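You operate a simulated robot arm through the tools that you are given. There is no shell and no other tool. Be economical: measure what you need, move in short steps, check, and stop when the job is done.

You are at the controls of a simulated robot arm. One attempt, no reset.

## Task
The dock is running on SHIP by mistake: stop it, run STORE to the end and switch it off.
Fine: stop it with the start button before you turn the knob.

Only the result counts: the job must be done as asked and must still hold three seconds after the hand-in. Knocking over, shifting, dropping, spilling or breaking anything else fails it.

## Robot
A 7-joint arm with a two-finger parallel gripper, fixed in place. Base frame: the origin is at the foot of the arm, x ahead of it, y to its left, z up; the work surface is at about z = -2. Units: mm, rad, N and s.
With the tool pointing down near the work surface it reaches from about 220 to 580 mm from the base axis. Its first joint turns from -1.152 to 1.152 rad. Payload 2.5 kg.
Tool frame: the origin (TCP) lies between the finger pads and is the grasp point; the fingertips stand 23 mm ahead of it; z points along the fingers, y is the line along which they close. The gripper opens to 94 mm. The fingers are 38 mm wide and 10 mm thick; the gripper's body (54 by 96 mm) begins 39 mm behind the TCP.
Orientation is told as [roll, pitch, yaw] about the base's x, y, z axes, in that order, counted from this pose: with the fingers straight down and closing along the base's y, the tool's x points along the base's -x, its y along +y and its z along -z.

## Interface
- The arm moves only by the tool move_arm. Its argument "targets" is a list that holds one entry, the list of rows, each a list of 7 numbers: the finger opening in cm, from 0 to 9.4, then the shift along the tool's x, y, z in cm, then the turn, a rotation vector about the tool's x, y, z in rad. In form: [[[gripper, dx, dy, dz, wx, wy, wz], ...]]. A call has 1 to 10 rows; each row shifts and turns the commanded pose from where the row before left it, along the tool's axes as they then stand. Each row takes 0.2 s and may step no farther than 50 mm and 0.15 rad from the row before; otherwise, or with a gripper value out of range, the whole call is refused. Where a pose cannot be reached the arm comes as near as it can. A force on the tool above 40 N (or 10 N above the force at the start of the call, whichever is more), or a blocked arm, ends the call early, and 0.2 s more pass. The fingers move at their own pace (about 108 mm/s each) and stop on an object; they squeeze with about 40 N. The grip force told is the motor's: it shows also when the fingers shut on nothing. Time passes only in rows, and 0.2 s behind the last, so rows that do not move let the fingers close. It gives the time, the measured TCP pose, the force on the tool (base axes), the opening and the grip force at its end, in the units of the frame above (readings bear some noise), with the torque about the TCP (base axes, N m) and any sound that the robot's microphone picked up.
- Cameras (640 x 400 px; columns grow to the right, rows downward): "scene" is fixed at [134, -426.2, 541.3]; the picture's right is [0.74, -0.68, 0.00], its down [-0.46, -0.50, -0.74] and it looks along [0.50, 0.54, -0.68] (base axes); focal length 224 px, centre (320, 200). "wrist" rides on the gripper at [86, 16, -74] in the tool frame; the picture's right is [-0.18, 0.98, 0.00], its down [-0.58, -0.11, -0.81] and it looks along [-0.79, -0.15, 0.59] (tool axes); focal length 243 px, centre (320, 200). There is no depth. A picture from a camera that has moved, and an enlarged one, comes with that camera's place and axes in the base frame and with its lens. The place of the scene camera against the robot may be out by one fixed shift of up to 18 mm in any direction.
- capture(camera): a new picture of that camera. No time passes.
- zoom(camera, box): a new picture of the part [left, top, right, bottom] of that camera's present view, enlarged. No time passes.
- sign_off(): hands the job in; it is judged then, once.

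Go step by step. Nothing tells you positions but the pictures and the camera data: compare them with the known pose of the tool, close in by small moves and look again before you grip or let go. The budget is 120 turns and 64 pictures, counting those below and the enlarged ones. Unless the task says otherwise, let go and move clear before handing in, and close with one line.

The tools are called after "Request:" as name(argument=value, ...) on one line, values as JSON. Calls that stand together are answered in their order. move_arm: Moves the arm, as the interface text tells. Its arguments: {"type":"object","properties":{"targets":{"type":"array","items":{"type":"array","items":{"type":"array","items":{"type":"number"}}}}},"required":["targets"]} The other tools are called the same way: capture (camera) takes a picture; zoom (camera, box) takes an enlarged picture of a part of a camera's view; sign_off () hands the job in.

At the start:

```text
clock: 0.0
tool_pos: [385.9, -69.8, 327.6]
tool_rot: [0.0, 0.0, -0.001]
ft_force: [0.1, -0.2, 0.4]
wrist_torque: [0.02, 0.02, -0.02]
grip_width: 94.0
finger_force: 0.0
```

scene: 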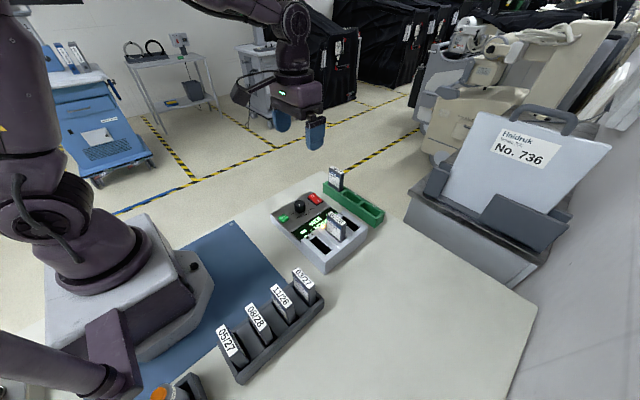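
wrist: 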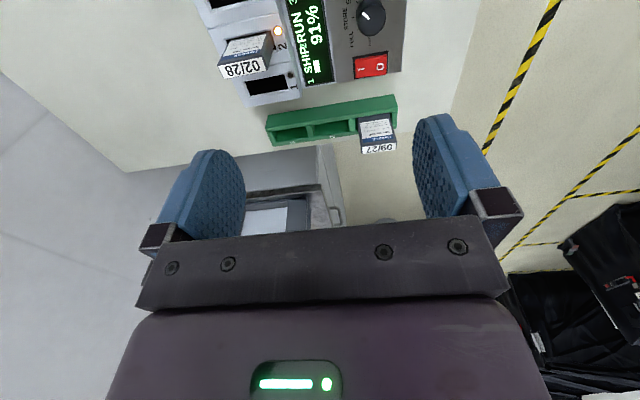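

I see a dock with a knob, a green start button, a red rocker switch and a display showing SHIP RUN 91%. I'll zoom in to read the panel.

Request:
zoom(camera="scene", box=[260, 160, 390, 280])

Request:
zoom(camera="wrist", box=[190, 0, 430, 150])

```text
3.33 times, centred on (325, 220) of scene
camera zoom: at [134.0, -426.2, 541.3], right [0.74, -0.68, 0.0], down [-0.46, -0.5, -0.74], along [0.5, 0.54, -0.68], focal length 747 px, centre (303, 133)
```

zoom: 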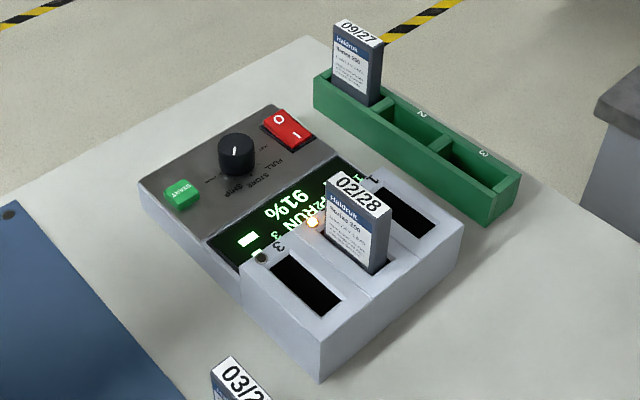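

```text
2.67 times, centred on (310, 75) of wrist
camera zoom: at [299.2, -52.8, 403.7], right [0.18, 0.98, 0.0], down [0.58, -0.11, 0.81], along [0.79, -0.15, -0.59], focal length 647 px, centre (347, 533)
```

zoom: 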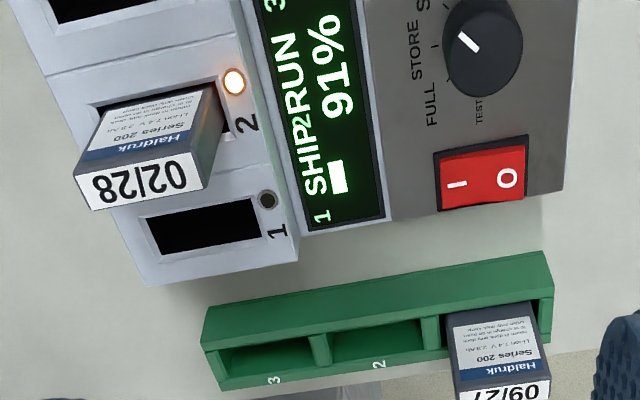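

The panel runs along base x: green START at about x 350–365, the knob about 415, the rocker about 475, all near y −15. I'll back off along x with the fingers closing, so the wrist camera sees the button and gives me a second view for the height.

Request:
move_arm(targets=[[[0, 4.5, 0, 0, 0, 0, 0], [0, 4.5, 2, 0, 0, 0, 0], [0, 3, 3, 0, 0, 0, 0]]])

Request:
capture(camera="wrist")

```text
clock: 0.8
tool_pos: [265.5, -18.5, 328.8]
tool_rot: [0.0, -0.001, -0.001]
ft_force: [0.7, 0.0, -0.1]
wrist_torque: [0.02, 0.04, 0.04]
grip_width: 0.0
finger_force: 40.2
```

```text
59 pictures are left
camera wrist: at [179.1, -1.7, 402.9], right [0.18, 0.98, 0.0], down [0.58, -0.11, 0.81], along [0.79, -0.15, -0.59], focal length 243 px, centre (320, 200)
```

wrist: 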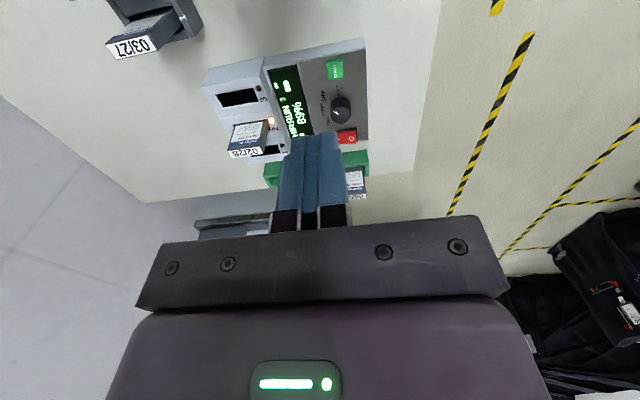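

Request:
zoom(camera="wrist", box=[200, 30, 392, 150])

```text
3.33 times, centred on (296, 90) of wrist
camera zoom: at [179.1, -1.7, 402.9], right [0.18, 0.98, 0.0], down [0.58, -0.11, 0.81], along [0.79, -0.15, -0.59], focal length 809 px, centre (400, 567)
```

zoom: 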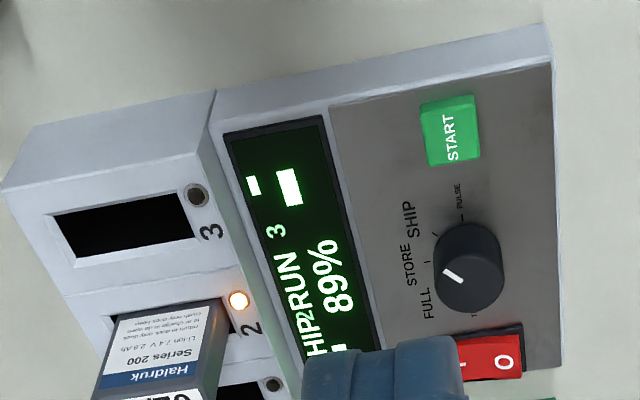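

The two wrist views agree. The knob is near (411, −14) with its top at z≈69, START near (346, −12), and the O side of the rocker near (475, −1). The pointer is at SHIP and STORE is one step counter-clockwise. I'm going to hover over START.

Request:
move_arm(targets=[[[0, -1.34, 0.11, 3.9, 0, 0, 0], [0, -1.34, 0.11, 3.9, 0, 0, 0], [0, -1.34, 0.11, 3.9, 0, 0, 0], [0, -1.34, 0.11, 3.9, 0, 0, 0], [0, -1.34, 0.11, 3.9, 0, 0, 0], [0, -1.34, 0.11, 3.9, 0, 0, 0]]])

Request:
capture(camera="wrist")

Request:
zoom(camera="scene", box=[260, 160, 390, 280])

```text
clock: 2.2
tool_pos: [344.8, -13.0, 94.3]
tool_rot: [0.001, 0.001, -0.001]
ft_force: [-0.1, -0.6, -0.2]
wrist_torque: [-0.01, -0.01, 0.03]
grip_width: 0.0
finger_force: 39.9
```

```text
57 pictures are left
camera wrist: at [258.0, 3.1, 169.5], right [0.18, 0.98, 0.0], down [0.58, -0.11, 0.81], along [0.79, -0.15, -0.59], focal length 243 px, centre (320, 200)
```

wrist: 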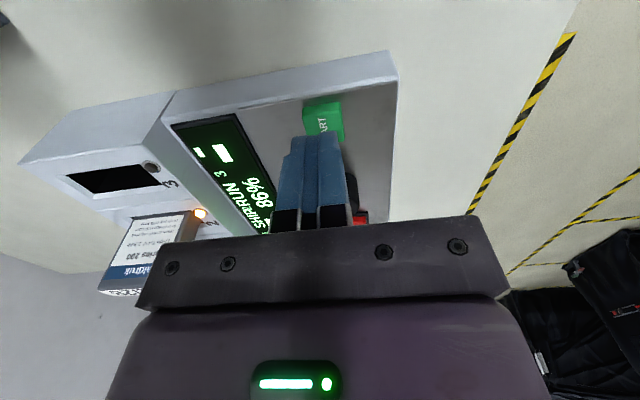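

```text
3.33 times, centred on (325, 220) of scene
camera zoom: at [133.9, -426.2, 541.3], right [0.74, -0.68, 0.0], down [-0.46, -0.5, -0.74], along [0.5, 0.54, -0.68], focal length 747 px, centre (303, 133)
```

zoom: 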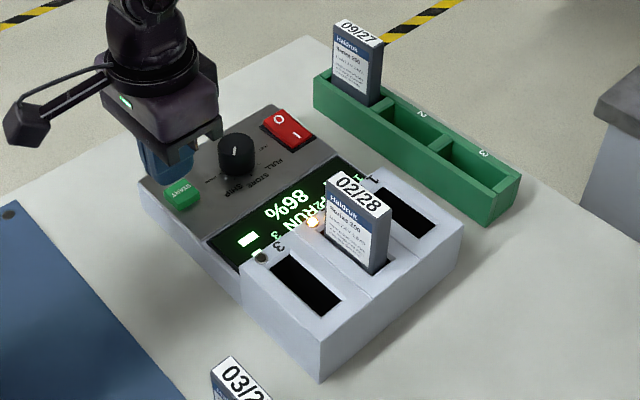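

The tip is over START, about 20 mm above it. I'll press down in small steps and listen.

Request:
move_arm(targets=[[[0, 0.1, 0.1, 0.8, 0, 0, 0], [0, 0, 0, 0.6, 0, 0, 0], [0, 0, 0, 0.3, 0, 0, 0], [0, 0, 0, 0.3, 0, 0, 0]]])

Request:
zoom(camera="scene", box=[260, 160, 390, 280])

```text
clock: 3.2
tool_pos: [344.8, -11.0, 73.7]
tool_rot: [0.0, -0.001, 0.001]
ft_force: [-0.4, 0.3, -0.7]
wrist_torque: [-0.04, 0.02, 0.01]
grip_width: 0.0
finger_force: 40.0
```

```text
3.33 times, centred on (325, 220) of scene
camera zoom: at [134.0, -426.2, 541.3], right [0.74, -0.68, 0.0], down [-0.46, -0.5, -0.74], along [0.5, 0.54, -0.68], focal length 747 px, centre (303, 133)
```

zoom: 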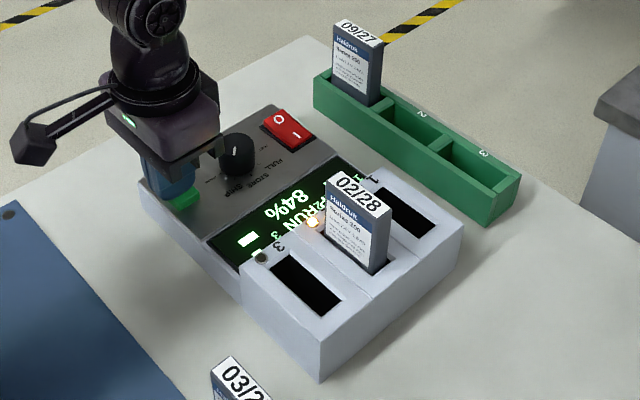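

Not in contact yet. I'll go on down in small steps.

Request:
move_arm(targets=[[[0, 0, 0, 0.3, 0, 0, 0], [0, 0, 0, 0.2, 0, 0, 0], [0, 0, 0, 0.2, 0, 0, 0]]])

```text
clock: 4.0
tool_pos: [345.9, -13.2, 67.7]
tool_rot: [0.001, 0.001, 0.001]
ft_force: [-0.4, 0.2, 1.7]
wrist_torque: [0.02, 0.06, -0.02]
grip_width: 0.0
finger_force: 39.7
heard: click
```

I heard a click. I'll lift straight off and check the display.

Request:
move_arm(targets=[[[0, 0, 0, -2, 0, 0, 0], [0, 0, 0, -4, 0, 0, 0]]])

Request:
zoom(camera="scene", box=[260, 160, 390, 280])

```text
clock: 4.6
tool_pos: [345.3, -9.7, 128.1]
tool_rot: [0.0, 0.002, 0.0]
ft_force: [0.0, -0.8, 0.7]
wrist_torque: [-0.01, 0.01, 0.03]
grip_width: 0.0
finger_force: 39.8
```

```text
3.33 times, centred on (325, 220) of scene
camera zoom: at [134.0, -426.2, 541.3], right [0.74, -0.68, 0.0], down [-0.46, -0.5, -0.74], along [0.5, 0.54, -0.68], focal length 747 px, centre (303, 133)
```

zoom: 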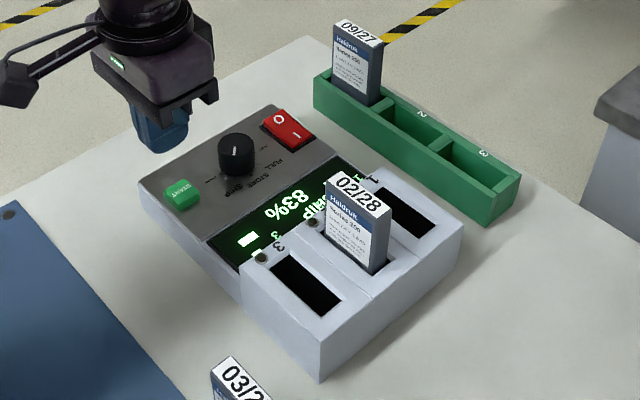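

The run has stopped: SHIP, 83%, LED off. I'll open the fingers, move over the knob and check alignment from the wrist camera.

Request:
move_arm(targets=[[[6, -3.3, -0.1, 0, 0, 0, 0], [6, -3.3, -0.1, 0, 0, 0, 0], [6, 0, 0, 2.5, 0, 0, 0], [6, 0, 0, 0, 0, 0, 0]]])

Request:
capture(camera="wrist")

Request:
zoom(camera="scene", box=[260, 160, 390, 280])

```text
clock: 5.6
tool_pos: [411.8, -13.9, 102.0]
tool_rot: [0.0, 0.0, 0.0]
ft_force: [0.5, -0.4, -1.1]
wrist_torque: [0.0, -0.02, -0.02]
grip_width: 60.2
finger_force: 0.0
```

```text
53 pictures are left
camera wrist: at [325.1, 2.1, 178.2], right [0.18, 0.98, 0.0], down [0.58, -0.11, 0.81], along [0.79, -0.15, -0.59], focal length 243 px, centre (320, 200)
```

wrist: 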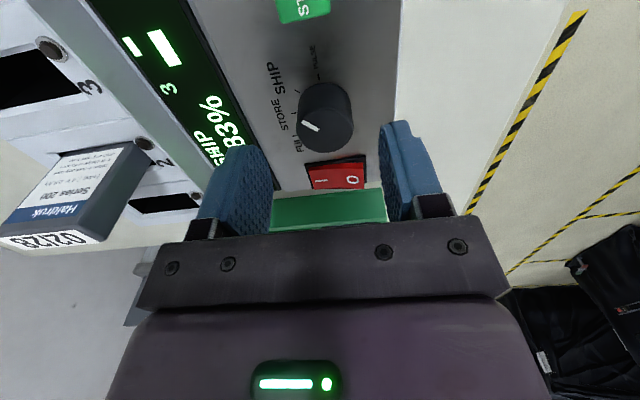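

```text
3.33 times, centred on (325, 220) of scene
camera zoom: at [134.0, -426.2, 541.3], right [0.74, -0.68, 0.0], down [-0.46, -0.5, -0.74], along [0.5, 0.54, -0.68], focal length 747 px, centre (303, 133)
```

zoom: 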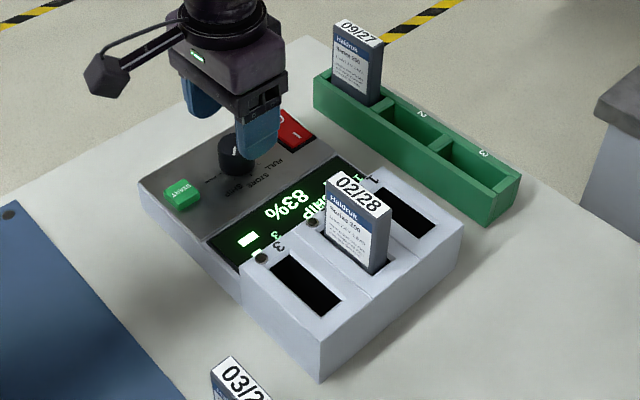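

The knob centre refines to about (409.5, −12) with a diameter of about 29 mm, so I'll shift 2 mm. Then I'll go down around it and close gently.

Request:
move_arm(targets=[[[6, 0.2, 0.2, 1, 0, 0, 0], [6, 0, 0, 1, 0, 0, 0], [6, 0, 0, 0.8, 0, 0, 0], [3.5, 0, 0, 0, 0, 0, 0], [0, 0, 0, 0, 0, 0, 0], [0, 0, 0, 0, 0, 0, 0]]])

Request:
capture(camera="wrist")

```text
clock: 7.0
tool_pos: [408.1, -11.0, 75.1]
tool_rot: [-0.001, 0.0, -0.001]
ft_force: [0.9, -8.4, -2.2]
wrist_torque: [0.13, -0.04, -0.06]
grip_width: 33.7
finger_force: 44.8
```

```text
51 pictures are left
camera wrist: at [322.5, 4.5, 148.9], right [0.19, 0.98, 0.0], down [0.58, -0.11, 0.81], along [0.79, -0.15, -0.59], focal length 243 px, centre (320, 200)
```

wrist: 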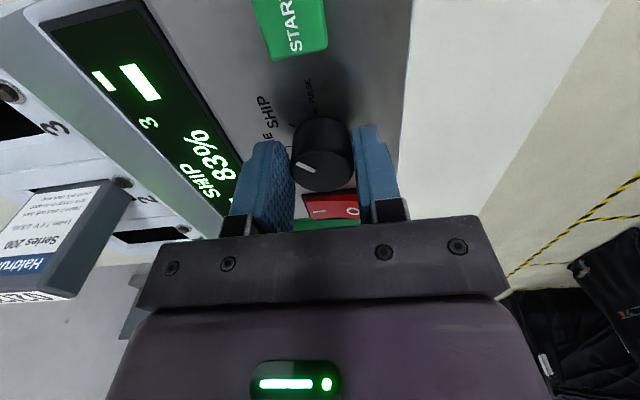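

I have the knob gripped at 34 mm. Now I'll turn it 45° counter-clockwise (seen from above).

Request:
move_arm(targets=[[[0, 0, -0.1, 0, 0, 0, 0], [0, 0, 0, 0, 0, 0, -0.131], [0, 0, 0, 0, 0, 0, -0.131], [0, 0, 0, 0, 0, 0, -0.131], [0, 0, 0, 0, 0, 0, -0.131], [0, 0, 0, 0, 0, 0, -0.131], [0, 0, 0, 0, 0, 0, -0.131], [0, 0, 0, 0, 0, 0, 0]]])

Request:
capture(camera="wrist")

Request:
zoom(camera="scene", box=[260, 160, 390, 280])

```text
clock: 8.2
tool_pos: [408.8, -15.1, 73.2]
tool_rot: [-0.005, -0.001, 0.507]
ft_force: [2.9, -0.5, -2.1]
wrist_torque: [0.16, 0.53, 0.0]
grip_width: 33.5
finger_force: 44.6
stopped in row 6: the force on the tool passed its limit at 42 N (the readings are from after the stop); the commanded pose is now the measured one
```

```text
50 pictures are left
camera wrist: at [326.1, -42.7, 148.9], right [-0.32, 0.95, 0.0], down [0.56, 0.19, 0.81], along [0.77, 0.25, -0.59], focal length 243 px, centre (320, 200)
```

wrist: 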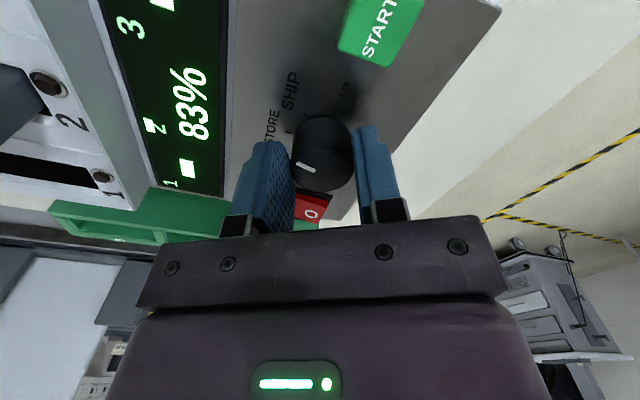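

```text
3.33 times, centred on (325, 220) of scene
camera zoom: at [134.0, -426.1, 541.3], right [0.74, -0.68, 0.0], down [-0.46, -0.5, -0.74], along [0.5, 0.54, -0.68], focal length 747 px, centre (303, 133)
```

zoom: 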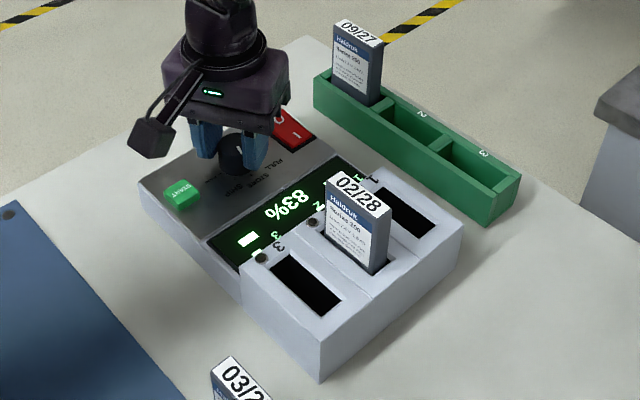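

The knob turned with the fingers to about 29°, then a side load stopped the move. The load is low again, so I'll do the remaining 16° in smaller steps.

Request:
move_arm(targets=[[[0, 0, 0, 0, 0, 0, -0.07], [0, 0, 0, 0, 0, 0, -0.07], [0, 0, 0, 0, 0, 0, -0.07], [0, 0, 0, 0, 0, 0, -0.07]]])

Request:
capture(camera="wrist")

```text
clock: 9.3
tool_pos: [410.3, -16.2, 75.2]
tool_rot: [-0.006, -0.002, 0.782]
ft_force: [2.3, -0.8, -2.5]
wrist_torque: [0.2, 0.37, 0.0]
grip_width: 33.7
finger_force: 45.3
stopped in row 4: the force on the tool passed its limit at 42 N (the readings are from after the stop); the commanded pose is now the measured one
```

```text
48 pictures are left
camera wrist: at [337.5, -65.4, 148.9], right [-0.56, 0.83, -0.01], down [0.48, 0.34, 0.81], along [0.67, 0.45, -0.59], focal length 243 px, centre (320, 200)
```

wrist: 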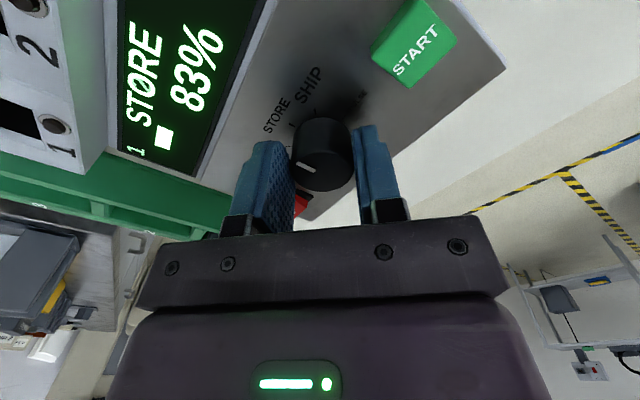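

The display shows STORE, 83%. I'll open, lift off, turn back to neutral and confirm that the mode holds.

Request:
move_arm(targets=[[[6, 0, 0, 0, 0, 0, 0], [6, 0, 0, 0, 0, 0, 0], [6, 0, 0, -3, 0, 0, 0], [6, 0, 0, -4, 0, 0, 0], [0, 0, 0, 0, 0, 0, 0.13], [0, 0, 0, 0, 0, 0, 0.13], [0, 0, 0, 0, 0, 0, 0.13], [0, 0, 0, 0, 0, 0, 0.13], [0, 0, 0, 0, 0, 0, 0.13], [0, 0, 0, 0, 0, 0, 0.132]]])

Request:
zoom(camera="scene", box=[260, 160, 390, 280])

Request:
capture(camera="wrist")

```text
clock: 11.5
tool_pos: [410.0, -16.2, 145.2]
tool_rot: [-0.006, -0.006, -0.004]
ft_force: [0.0, -0.5, -0.4]
wrist_torque: [0.01, -0.03, 0.0]
grip_width: 0.3
finger_force: 40.0
```

```text
3.33 times, centred on (325, 220) of scene
camera zoom: at [134.0, -426.2, 541.3], right [0.74, -0.68, 0.0], down [-0.46, -0.5, -0.74], along [0.5, 0.54, -0.68], focal length 747 px, centre (303, 133)
```

zoom: 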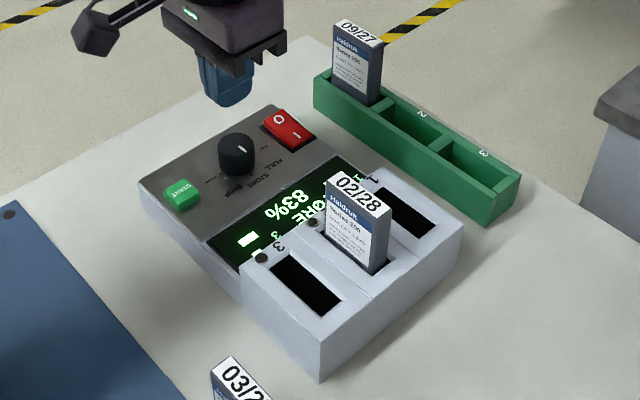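

```text
46 pictures are left
camera wrist: at [323.1, 0.8, 218.8], right [0.19, 0.98, 0.0], down [0.58, -0.11, 0.81], along [0.8, -0.15, -0.59], focal length 243 px, centre (320, 200)
```

wrist: 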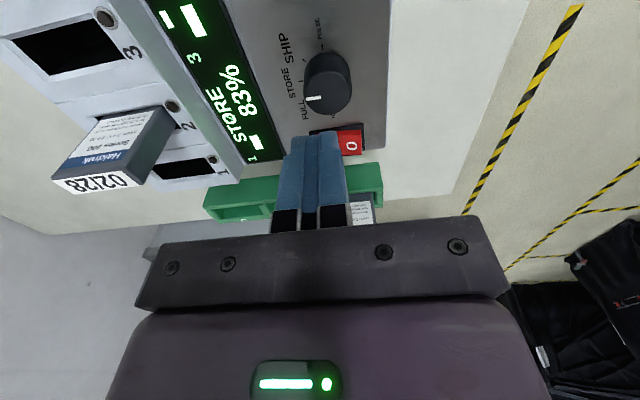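

STORE holds. Back to START to press it once.

Request:
move_arm(targets=[[[0, 3.2, 0.2, 0, 0, 0, 0], [0, 3.25, 0.15, 0, 0, 0, 0], [0, 0, 0, 4, 0, 0, 0], [0, 0, 0, 2.8, 0, 0, 0], [0, 0, 0, 0.4, 0, 0, 0], [0, 0, 0, 0.3, 0, 0, 0], [0, 0, 0, 0.25, 0, 0, 0]]])

```text
clock: 13.1
tool_pos: [345.9, -11.6, 65.9]
tool_rot: [-0.003, -0.007, 0.001]
ft_force: [-1.0, 1.1, 2.2]
wrist_torque: [0.03, 0.04, 0.04]
grip_width: 0.0
finger_force: 40.3
heard: click
```

Request:
move_arm(targets=[[[0, 0, 0, -2, 0, 0, 0], [0, 0, 0, -5, 0, 0, 0]]])

Request:
zoom(camera="scene", box=[260, 160, 390, 280])

```text
clock: 13.7
tool_pos: [345.1, -14.3, 135.9]
tool_rot: [-0.005, -0.006, 0.001]
ft_force: [-1.2, -0.3, -0.5]
wrist_torque: [0.0, 0.03, 0.0]
grip_width: 0.0
finger_force: 39.9
```

```text
3.33 times, centred on (325, 220) of scene
camera zoom: at [134.0, -426.2, 541.3], right [0.74, -0.68, 0.0], down [-0.46, -0.5, -0.74], along [0.5, 0.54, -0.68], focal length 747 px, centre (303, 133)
```

zoom: 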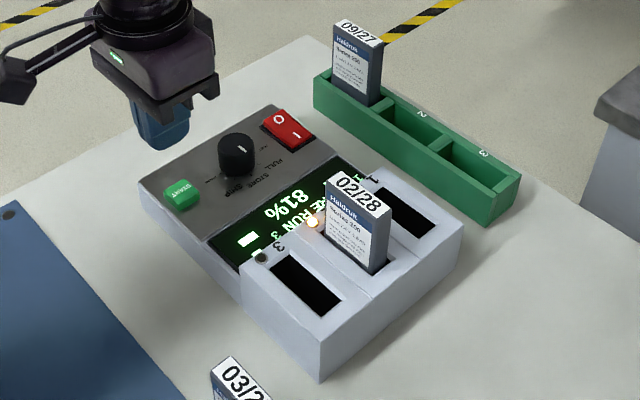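

STORE RUN at 81%, dropping about 2% per second. While it runs, I'll hover high over the O side of the rocker and wait.

Request:
move_arm(targets=[[[0, -4.3, 0.5, 0, 0, 0, 0], [0, -4.3, 0.6, 0, 0, 0, 0], [0, -4.3, 0.6, 0, 0, 0, 0], [0, 0, 0, 0, 0, 0, 0], [0, 0, 0, 0, 0, 0, 0], [0, 0, 0, 0, 0, 0, 0], [0, 0, 0, 0, 0, 0, 0], [0, 0, 0, 0, 0, 0, 0], [0, 0, 0, 0, 0, 0, 0], [0, 0, 0, 0, 0, 0, 0]]])

Request:
move_arm(targets=[[[0, 0, 0, 0, 0, 0, 0], [0, 0, 0, 0, 0, 0, 0], [0, 0, 0, 0, 0, 0, 0], [0, 0, 0, 0, 0, 0, 0], [0, 0, 0, 0, 0, 0, 0], [0, 0, 0, 0, 0, 0, 0], [0, 0, 0, 0, 0, 0, 0], [0, 0, 0, 0, 0, 0, 0], [0, 0, 0, 0, 0, 0, 0], [0, 0, 0, 0, 0, 0, 0]]])

Request:
move_arm(targets=[[[0, 0, 0, 0, 0, 0, 0], [0, 0, 0, 0, 0, 0, 0], [0, 0, 0, 0, 0, 0, 0], [0, 0, 0, 0, 0, 0, 0], [0, 0, 0, 0, 0, 0, 0], [0, 0, 0, 0, 0, 0, 0], [0, 0, 0, 0, 0, 0, 0], [0, 0, 0, 0, 0, 0, 0], [0, 0, 0, 0, 0, 0, 0], [0, 0, 0, 0, 0, 0, 0]]])

Request:
zoom(camera="scene", box=[260, 160, 390, 280])

Request:
capture(camera="wrist")

```text
clock: 15.9
tool_pos: [476.8, 5.6, 135.5]
tool_rot: [-0.004, -0.007, 0.0]
ft_force: [0.6, 0.2, 0.0]
wrist_torque: [0.02, 0.02, 0.02]
grip_width: 0.0
finger_force: 39.5
```

```text
clock: 18.1
tool_pos: [476.0, 5.2, 136.3]
tool_rot: [-0.004, -0.008, 0.0]
ft_force: [0.7, -0.1, 0.0]
wrist_torque: [-0.03, -0.01, -0.01]
grip_width: 0.0
finger_force: 39.6
```

```text
clock: 20.3
tool_pos: [475.8, 5.2, 137.2]
tool_rot: [-0.006, -0.005, 0.001]
ft_force: [-0.6, -0.1, 1.1]
wrist_torque: [0.0, 0.0, -0.03]
grip_width: 0.2
finger_force: 40.1
```

```text
3.33 times, centred on (325, 220) of scene
camera zoom: at [134.0, -426.2, 541.3], right [0.74, -0.68, 0.0], down [-0.46, -0.5, -0.74], along [0.5, 0.54, -0.68], focal length 747 px, centre (303, 133)
```

zoom: 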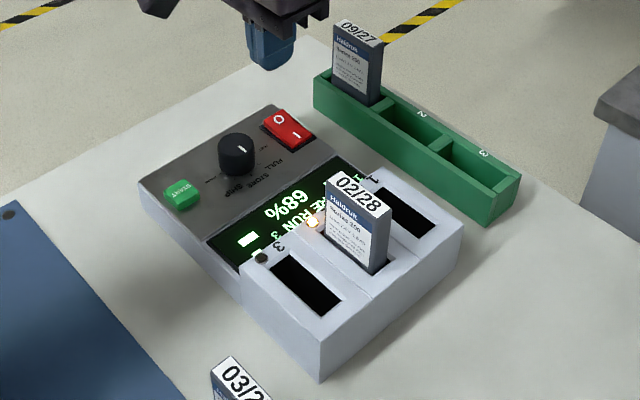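

```text
43 pictures are left
camera wrist: at [389.3, 21.9, 210.7], right [0.18, 0.98, 0.0], down [0.58, -0.11, 0.81], along [0.8, -0.15, -0.59], focal length 243 px, centre (320, 200)
```

wrist: 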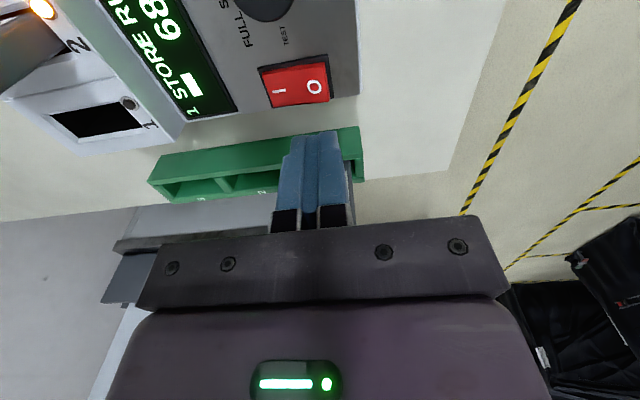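

68% and still running. The O half of the rocker is near (474, 4), right under the tool. I'll keep waiting.

Request:
move_arm(targets=[[[0, 0, 0, 0, 0, 0, 0], [0, 0, 0, 0, 0, 0, 0], [0, 0, 0, 0, 0, 0, 0], [0, 0, 0, 0, 0, 0, 0], [0, 0, 0, 0, 0, 0, 0], [0, 0, 0, 0, 0, 0, 0], [0, 0, 0, 0, 0, 0, 0], [0, 0, 0, 0, 0, 0, 0], [0, 0, 0, 0, 0, 0, 0], [0, 0, 0, 0, 0, 0, 0]]])

Request:
move_arm(targets=[[[0, 0, 0, 0, 0, 0, 0], [0, 0, 0, 0, 0, 0, 0], [0, 0, 0, 0, 0, 0, 0], [0, 0, 0, 0, 0, 0, 0], [0, 0, 0, 0, 0, 0, 0], [0, 0, 0, 0, 0, 0, 0], [0, 0, 0, 0, 0, 0, 0], [0, 0, 0, 0, 0, 0, 0], [0, 0, 0, 0, 0, 0, 0], [0, 0, 0, 0, 0, 0, 0]]])

Request:
move_arm(targets=[[[0, 0, 0, 0, 0, 0, 0], [0, 0, 0, 0, 0, 0, 0], [0, 0, 0, 0, 0, 0, 0], [0, 0, 0, 0, 0, 0, 0], [0, 0, 0, 0, 0, 0, 0], [0, 0, 0, 0, 0, 0, 0], [0, 0, 0, 0, 0, 0, 0], [0, 0, 0, 0, 0, 0, 0], [0, 0, 0, 0, 0, 0, 0], [0, 0, 0, 0, 0, 0, 0]]])

Request:
move_arm(targets=[[[0, 0, 0, 0, 0, 0, 0], [0, 0, 0, 0, 0, 0, 0], [0, 0, 0, 0, 0, 0, 0], [0, 0, 0, 0, 0, 0, 0], [0, 0, 0, 0, 0, 0, 0], [0, 0, 0, 0, 0, 0, 0], [0, 0, 0, 0, 0, 0, 0], [0, 0, 0, 0, 0, 0, 0], [0, 0, 0, 0, 0, 0, 0], [0, 0, 0, 0, 0, 0, 0]]])

Request:
zoom(camera="wrist", box=[0, 0, 360, 200])

```text
clock: 22.5
tool_pos: [476.4, 3.9, 137.5]
tool_rot: [-0.003, -0.007, -0.001]
ft_force: [-0.4, 0.7, 0.8]
wrist_torque: [-0.01, 0.03, -0.01]
grip_width: 0.0
finger_force: 40.2
```

```text
clock: 24.7
tool_pos: [477.0, 5.1, 136.9]
tool_rot: [-0.006, -0.006, 0.002]
ft_force: [0.0, 0.0, -1.0]
wrist_torque: [-0.03, -0.02, 0.02]
grip_width: 0.0
finger_force: 39.5
```

```text
clock: 26.9
tool_pos: [476.2, 4.8, 137.3]
tool_rot: [-0.005, -0.006, 0.001]
ft_force: [0.7, -0.6, 0.3]
wrist_torque: [-0.03, 0.01, -0.01]
grip_width: 0.2
finger_force: 40.0
```

```text
clock: 29.1
tool_pos: [477.3, 5.9, 136.6]
tool_rot: [-0.005, -0.007, 0.002]
ft_force: [-0.3, -0.1, -0.2]
wrist_torque: [0.01, 0.01, 0.0]
grip_width: 0.3
finger_force: 39.7
```

```text
1.78 times, centred on (180, 100) of wrist
camera zoom: at [389.3, 21.9, 210.7], right [0.18, 0.98, 0.0], down [0.58, -0.11, 0.81], along [0.8, -0.15, -0.59], focal length 431 px, centre (569, 378)
```

zoom: 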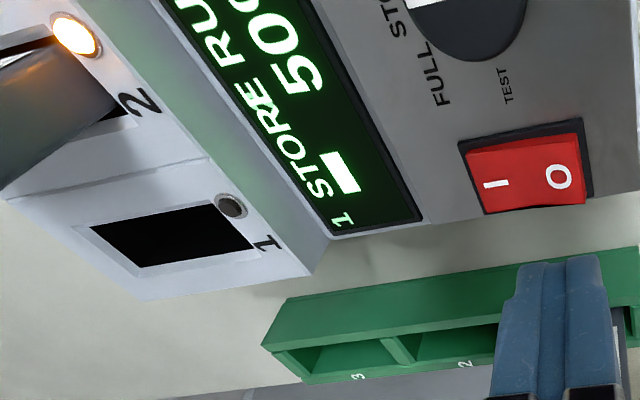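

It reads about 50% and still shows RUN. I'll wait on.

Request:
move_arm(targets=[[[0, 0, 0, 0, 0, 0, 0], [0, 0, 0, 0, 0, 0, 0], [0, 0, 0, 0, 0, 0, 0], [0, 0, 0, 0, 0, 0, 0], [0, 0, 0, 0, 0, 0, 0], [0, 0, 0, 0, 0, 0, 0], [0, 0, 0, 0, 0, 0, 0], [0, 0, 0, 0, 0, 0, 0], [0, 0, 0, 0, 0, 0, 0], [0, 0, 0, 0, 0, 0, 0]]])

Request:
zoom(camera="scene", box=[260, 160, 390, 280])

```text
clock: 31.3
tool_pos: [476.4, 4.8, 136.2]
tool_rot: [-0.006, -0.007, -0.001]
ft_force: [1.0, 1.2, -0.3]
wrist_torque: [0.0, 0.02, 0.03]
grip_width: 0.0
finger_force: 39.5
```

```text
3.33 times, centred on (325, 220) of scene
camera zoom: at [134.0, -426.2, 541.3], right [0.74, -0.68, 0.0], down [-0.46, -0.5, -0.74], along [0.5, 0.54, -0.68], focal length 747 px, centre (303, 133)
```

zoom: 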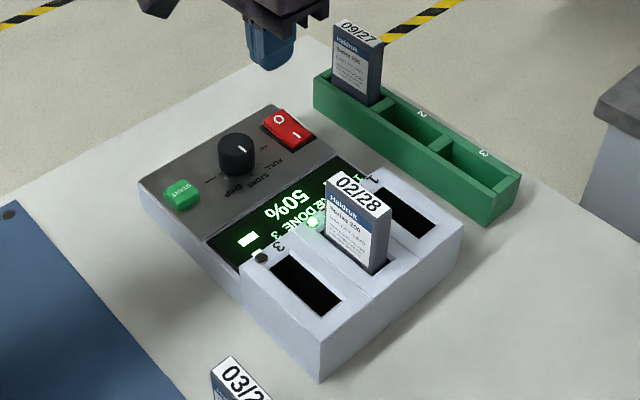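

STORE DONE, 50%, green LED. Now I'll go down onto the O side of the rocker.

Request:
move_arm(targets=[[[0, 0.2, 0, 3, 0, 0, 0], [0, 0, 0, 2.3, 0, 0, 0], [0, 0, 0, 0.3, 0, 0, 0], [0, 0, 0, 0.3, 0, 0, 0], [0, 0, 0, 0.3, 0, 0, 0], [0, 0, 0, 0.2, 0, 0, 0]]])

Request:
zoom(camera="scene", box=[260, 160, 390, 280])

```text
clock: 32.7
tool_pos: [473.0, 4.4, 72.5]
tool_rot: [-0.006, -0.007, 0.0]
ft_force: [0.2, 0.4, 0.2]
wrist_torque: [0.01, -0.01, -0.03]
grip_width: 0.1
finger_force: 39.7
```

```text
3.33 times, centred on (325, 220) of scene
camera zoom: at [134.0, -426.2, 541.3], right [0.74, -0.68, 0.0], down [-0.46, -0.5, -0.74], along [0.5, 0.54, -0.68], focal length 747 px, centre (303, 133)
```

zoom: 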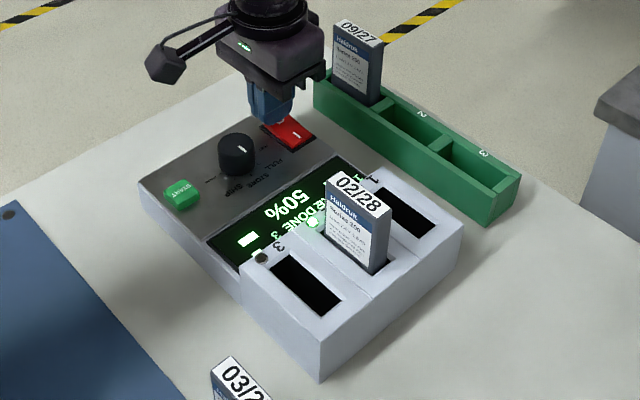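

The tool sits over the O end with no contact yet. I'll continue in 2 mm steps.

Request:
move_arm(targets=[[[0, 0, 0, 0.2, 0, 0, 0], [0, 0, 0, 0.2, 0, 0, 0], [0, 0, 0, 0.2, 0, 0, 0]]])

```text
clock: 33.5
tool_pos: [473.3, 4.6, 67.1]
tool_rot: [-0.005, -0.007, 0.0]
ft_force: [-3.3, -0.2, 10.1]
wrist_torque: [-0.1, 0.13, -0.04]
grip_width: 0.1
finger_force: 39.9
```

Request:
move_arm(targets=[[[0, 0, 0, 0.15, 0, 0, 0], [0, 0, 0, 0.15, 0, 0, 0]]])

Request:
zoom(camera="scene", box=[260, 160, 390, 280])

```text
clock: 34.0
tool_pos: [473.2, 4.5, 68.2]
tool_rot: [-0.004, -0.007, -0.001]
ft_force: [-3.7, -1.0, 7.1]
wrist_torque: [-0.08, 0.15, -0.03]
grip_width: 0.1
finger_force: 40.1
stopped in row 2: the force on the tool passed its limit at 44 N (the readings are from after the stop); the commanded pose is now the measured one
```

```text
3.33 times, centred on (325, 220) of scene
camera zoom: at [133.9, -426.2, 541.3], right [0.74, -0.68, 0.0], down [-0.46, -0.5, -0.74], along [0.5, 0.54, -0.68], focal length 747 px, centre (303, 133)
```

zoom: 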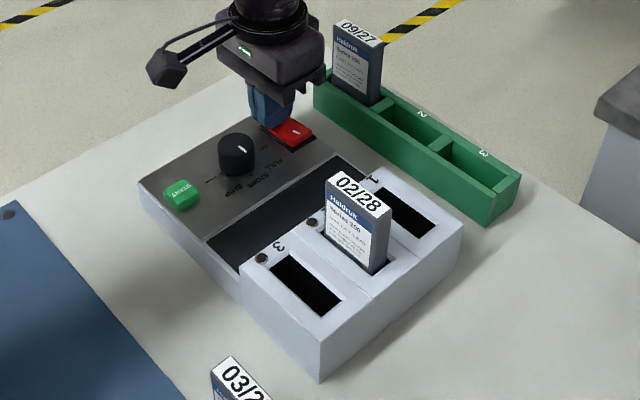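

The rocker has tipped and the display is dark, so the dock is off. I'll lift clear and verify.

Request:
move_arm(targets=[[[0, 0, 0, -2, 0, 0, 0], [0, 0, 0, -4.5, 0, 0, 0], [0, 0, 0, -4.5, 0, 0, 0], [0, 0, 0, -4.5, 0, 0, 0], [0, 0, 0, 0, 0, 0, 0]]])

Request:
capture(camera="scene")

Request:
zoom(camera="scene", box=[260, 160, 390, 280])

```text
clock: 35.2
tool_pos: [472.5, 5.3, 224.0]
tool_rot: [-0.003, -0.005, 0.0]
ft_force: [1.0, 0.4, 0.3]
wrist_torque: [0.0, 0.04, -0.02]
grip_width: 0.0
finger_force: 40.2
```

```text
38 pictures are left
```

scene: 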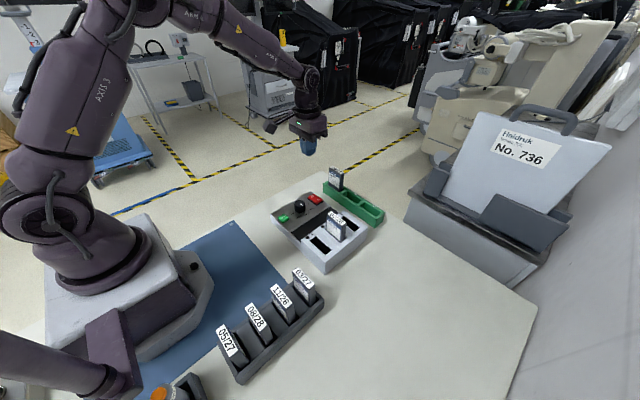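

```text
3.33 times, centred on (325, 220) of scene
camera zoom: at [134.0, -426.2, 541.3], right [0.74, -0.68, 0.0], down [-0.46, -0.5, -0.74], along [0.5, 0.54, -0.68], focal length 747 px, centre (303, 133)
```

zoom: 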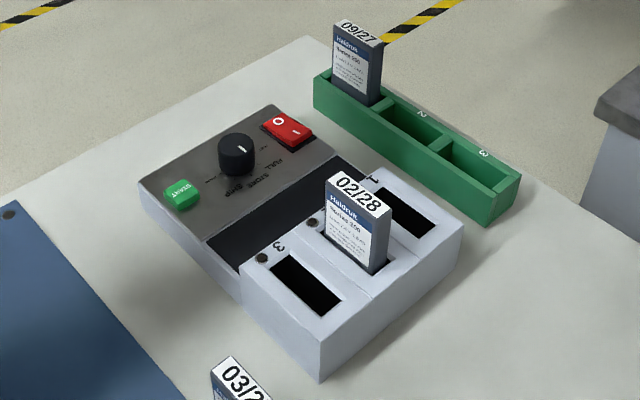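

The dock is dark, the knob is on STORE, nothing else has moved and the arm is clear. Handing in.

Request:
sign_off()

```text
The job is handed in.
```

I stopped SHIP with the start button at 83%, turned the knob to STORE, ran it until it showed DONE at 50%, then switched the dock off.
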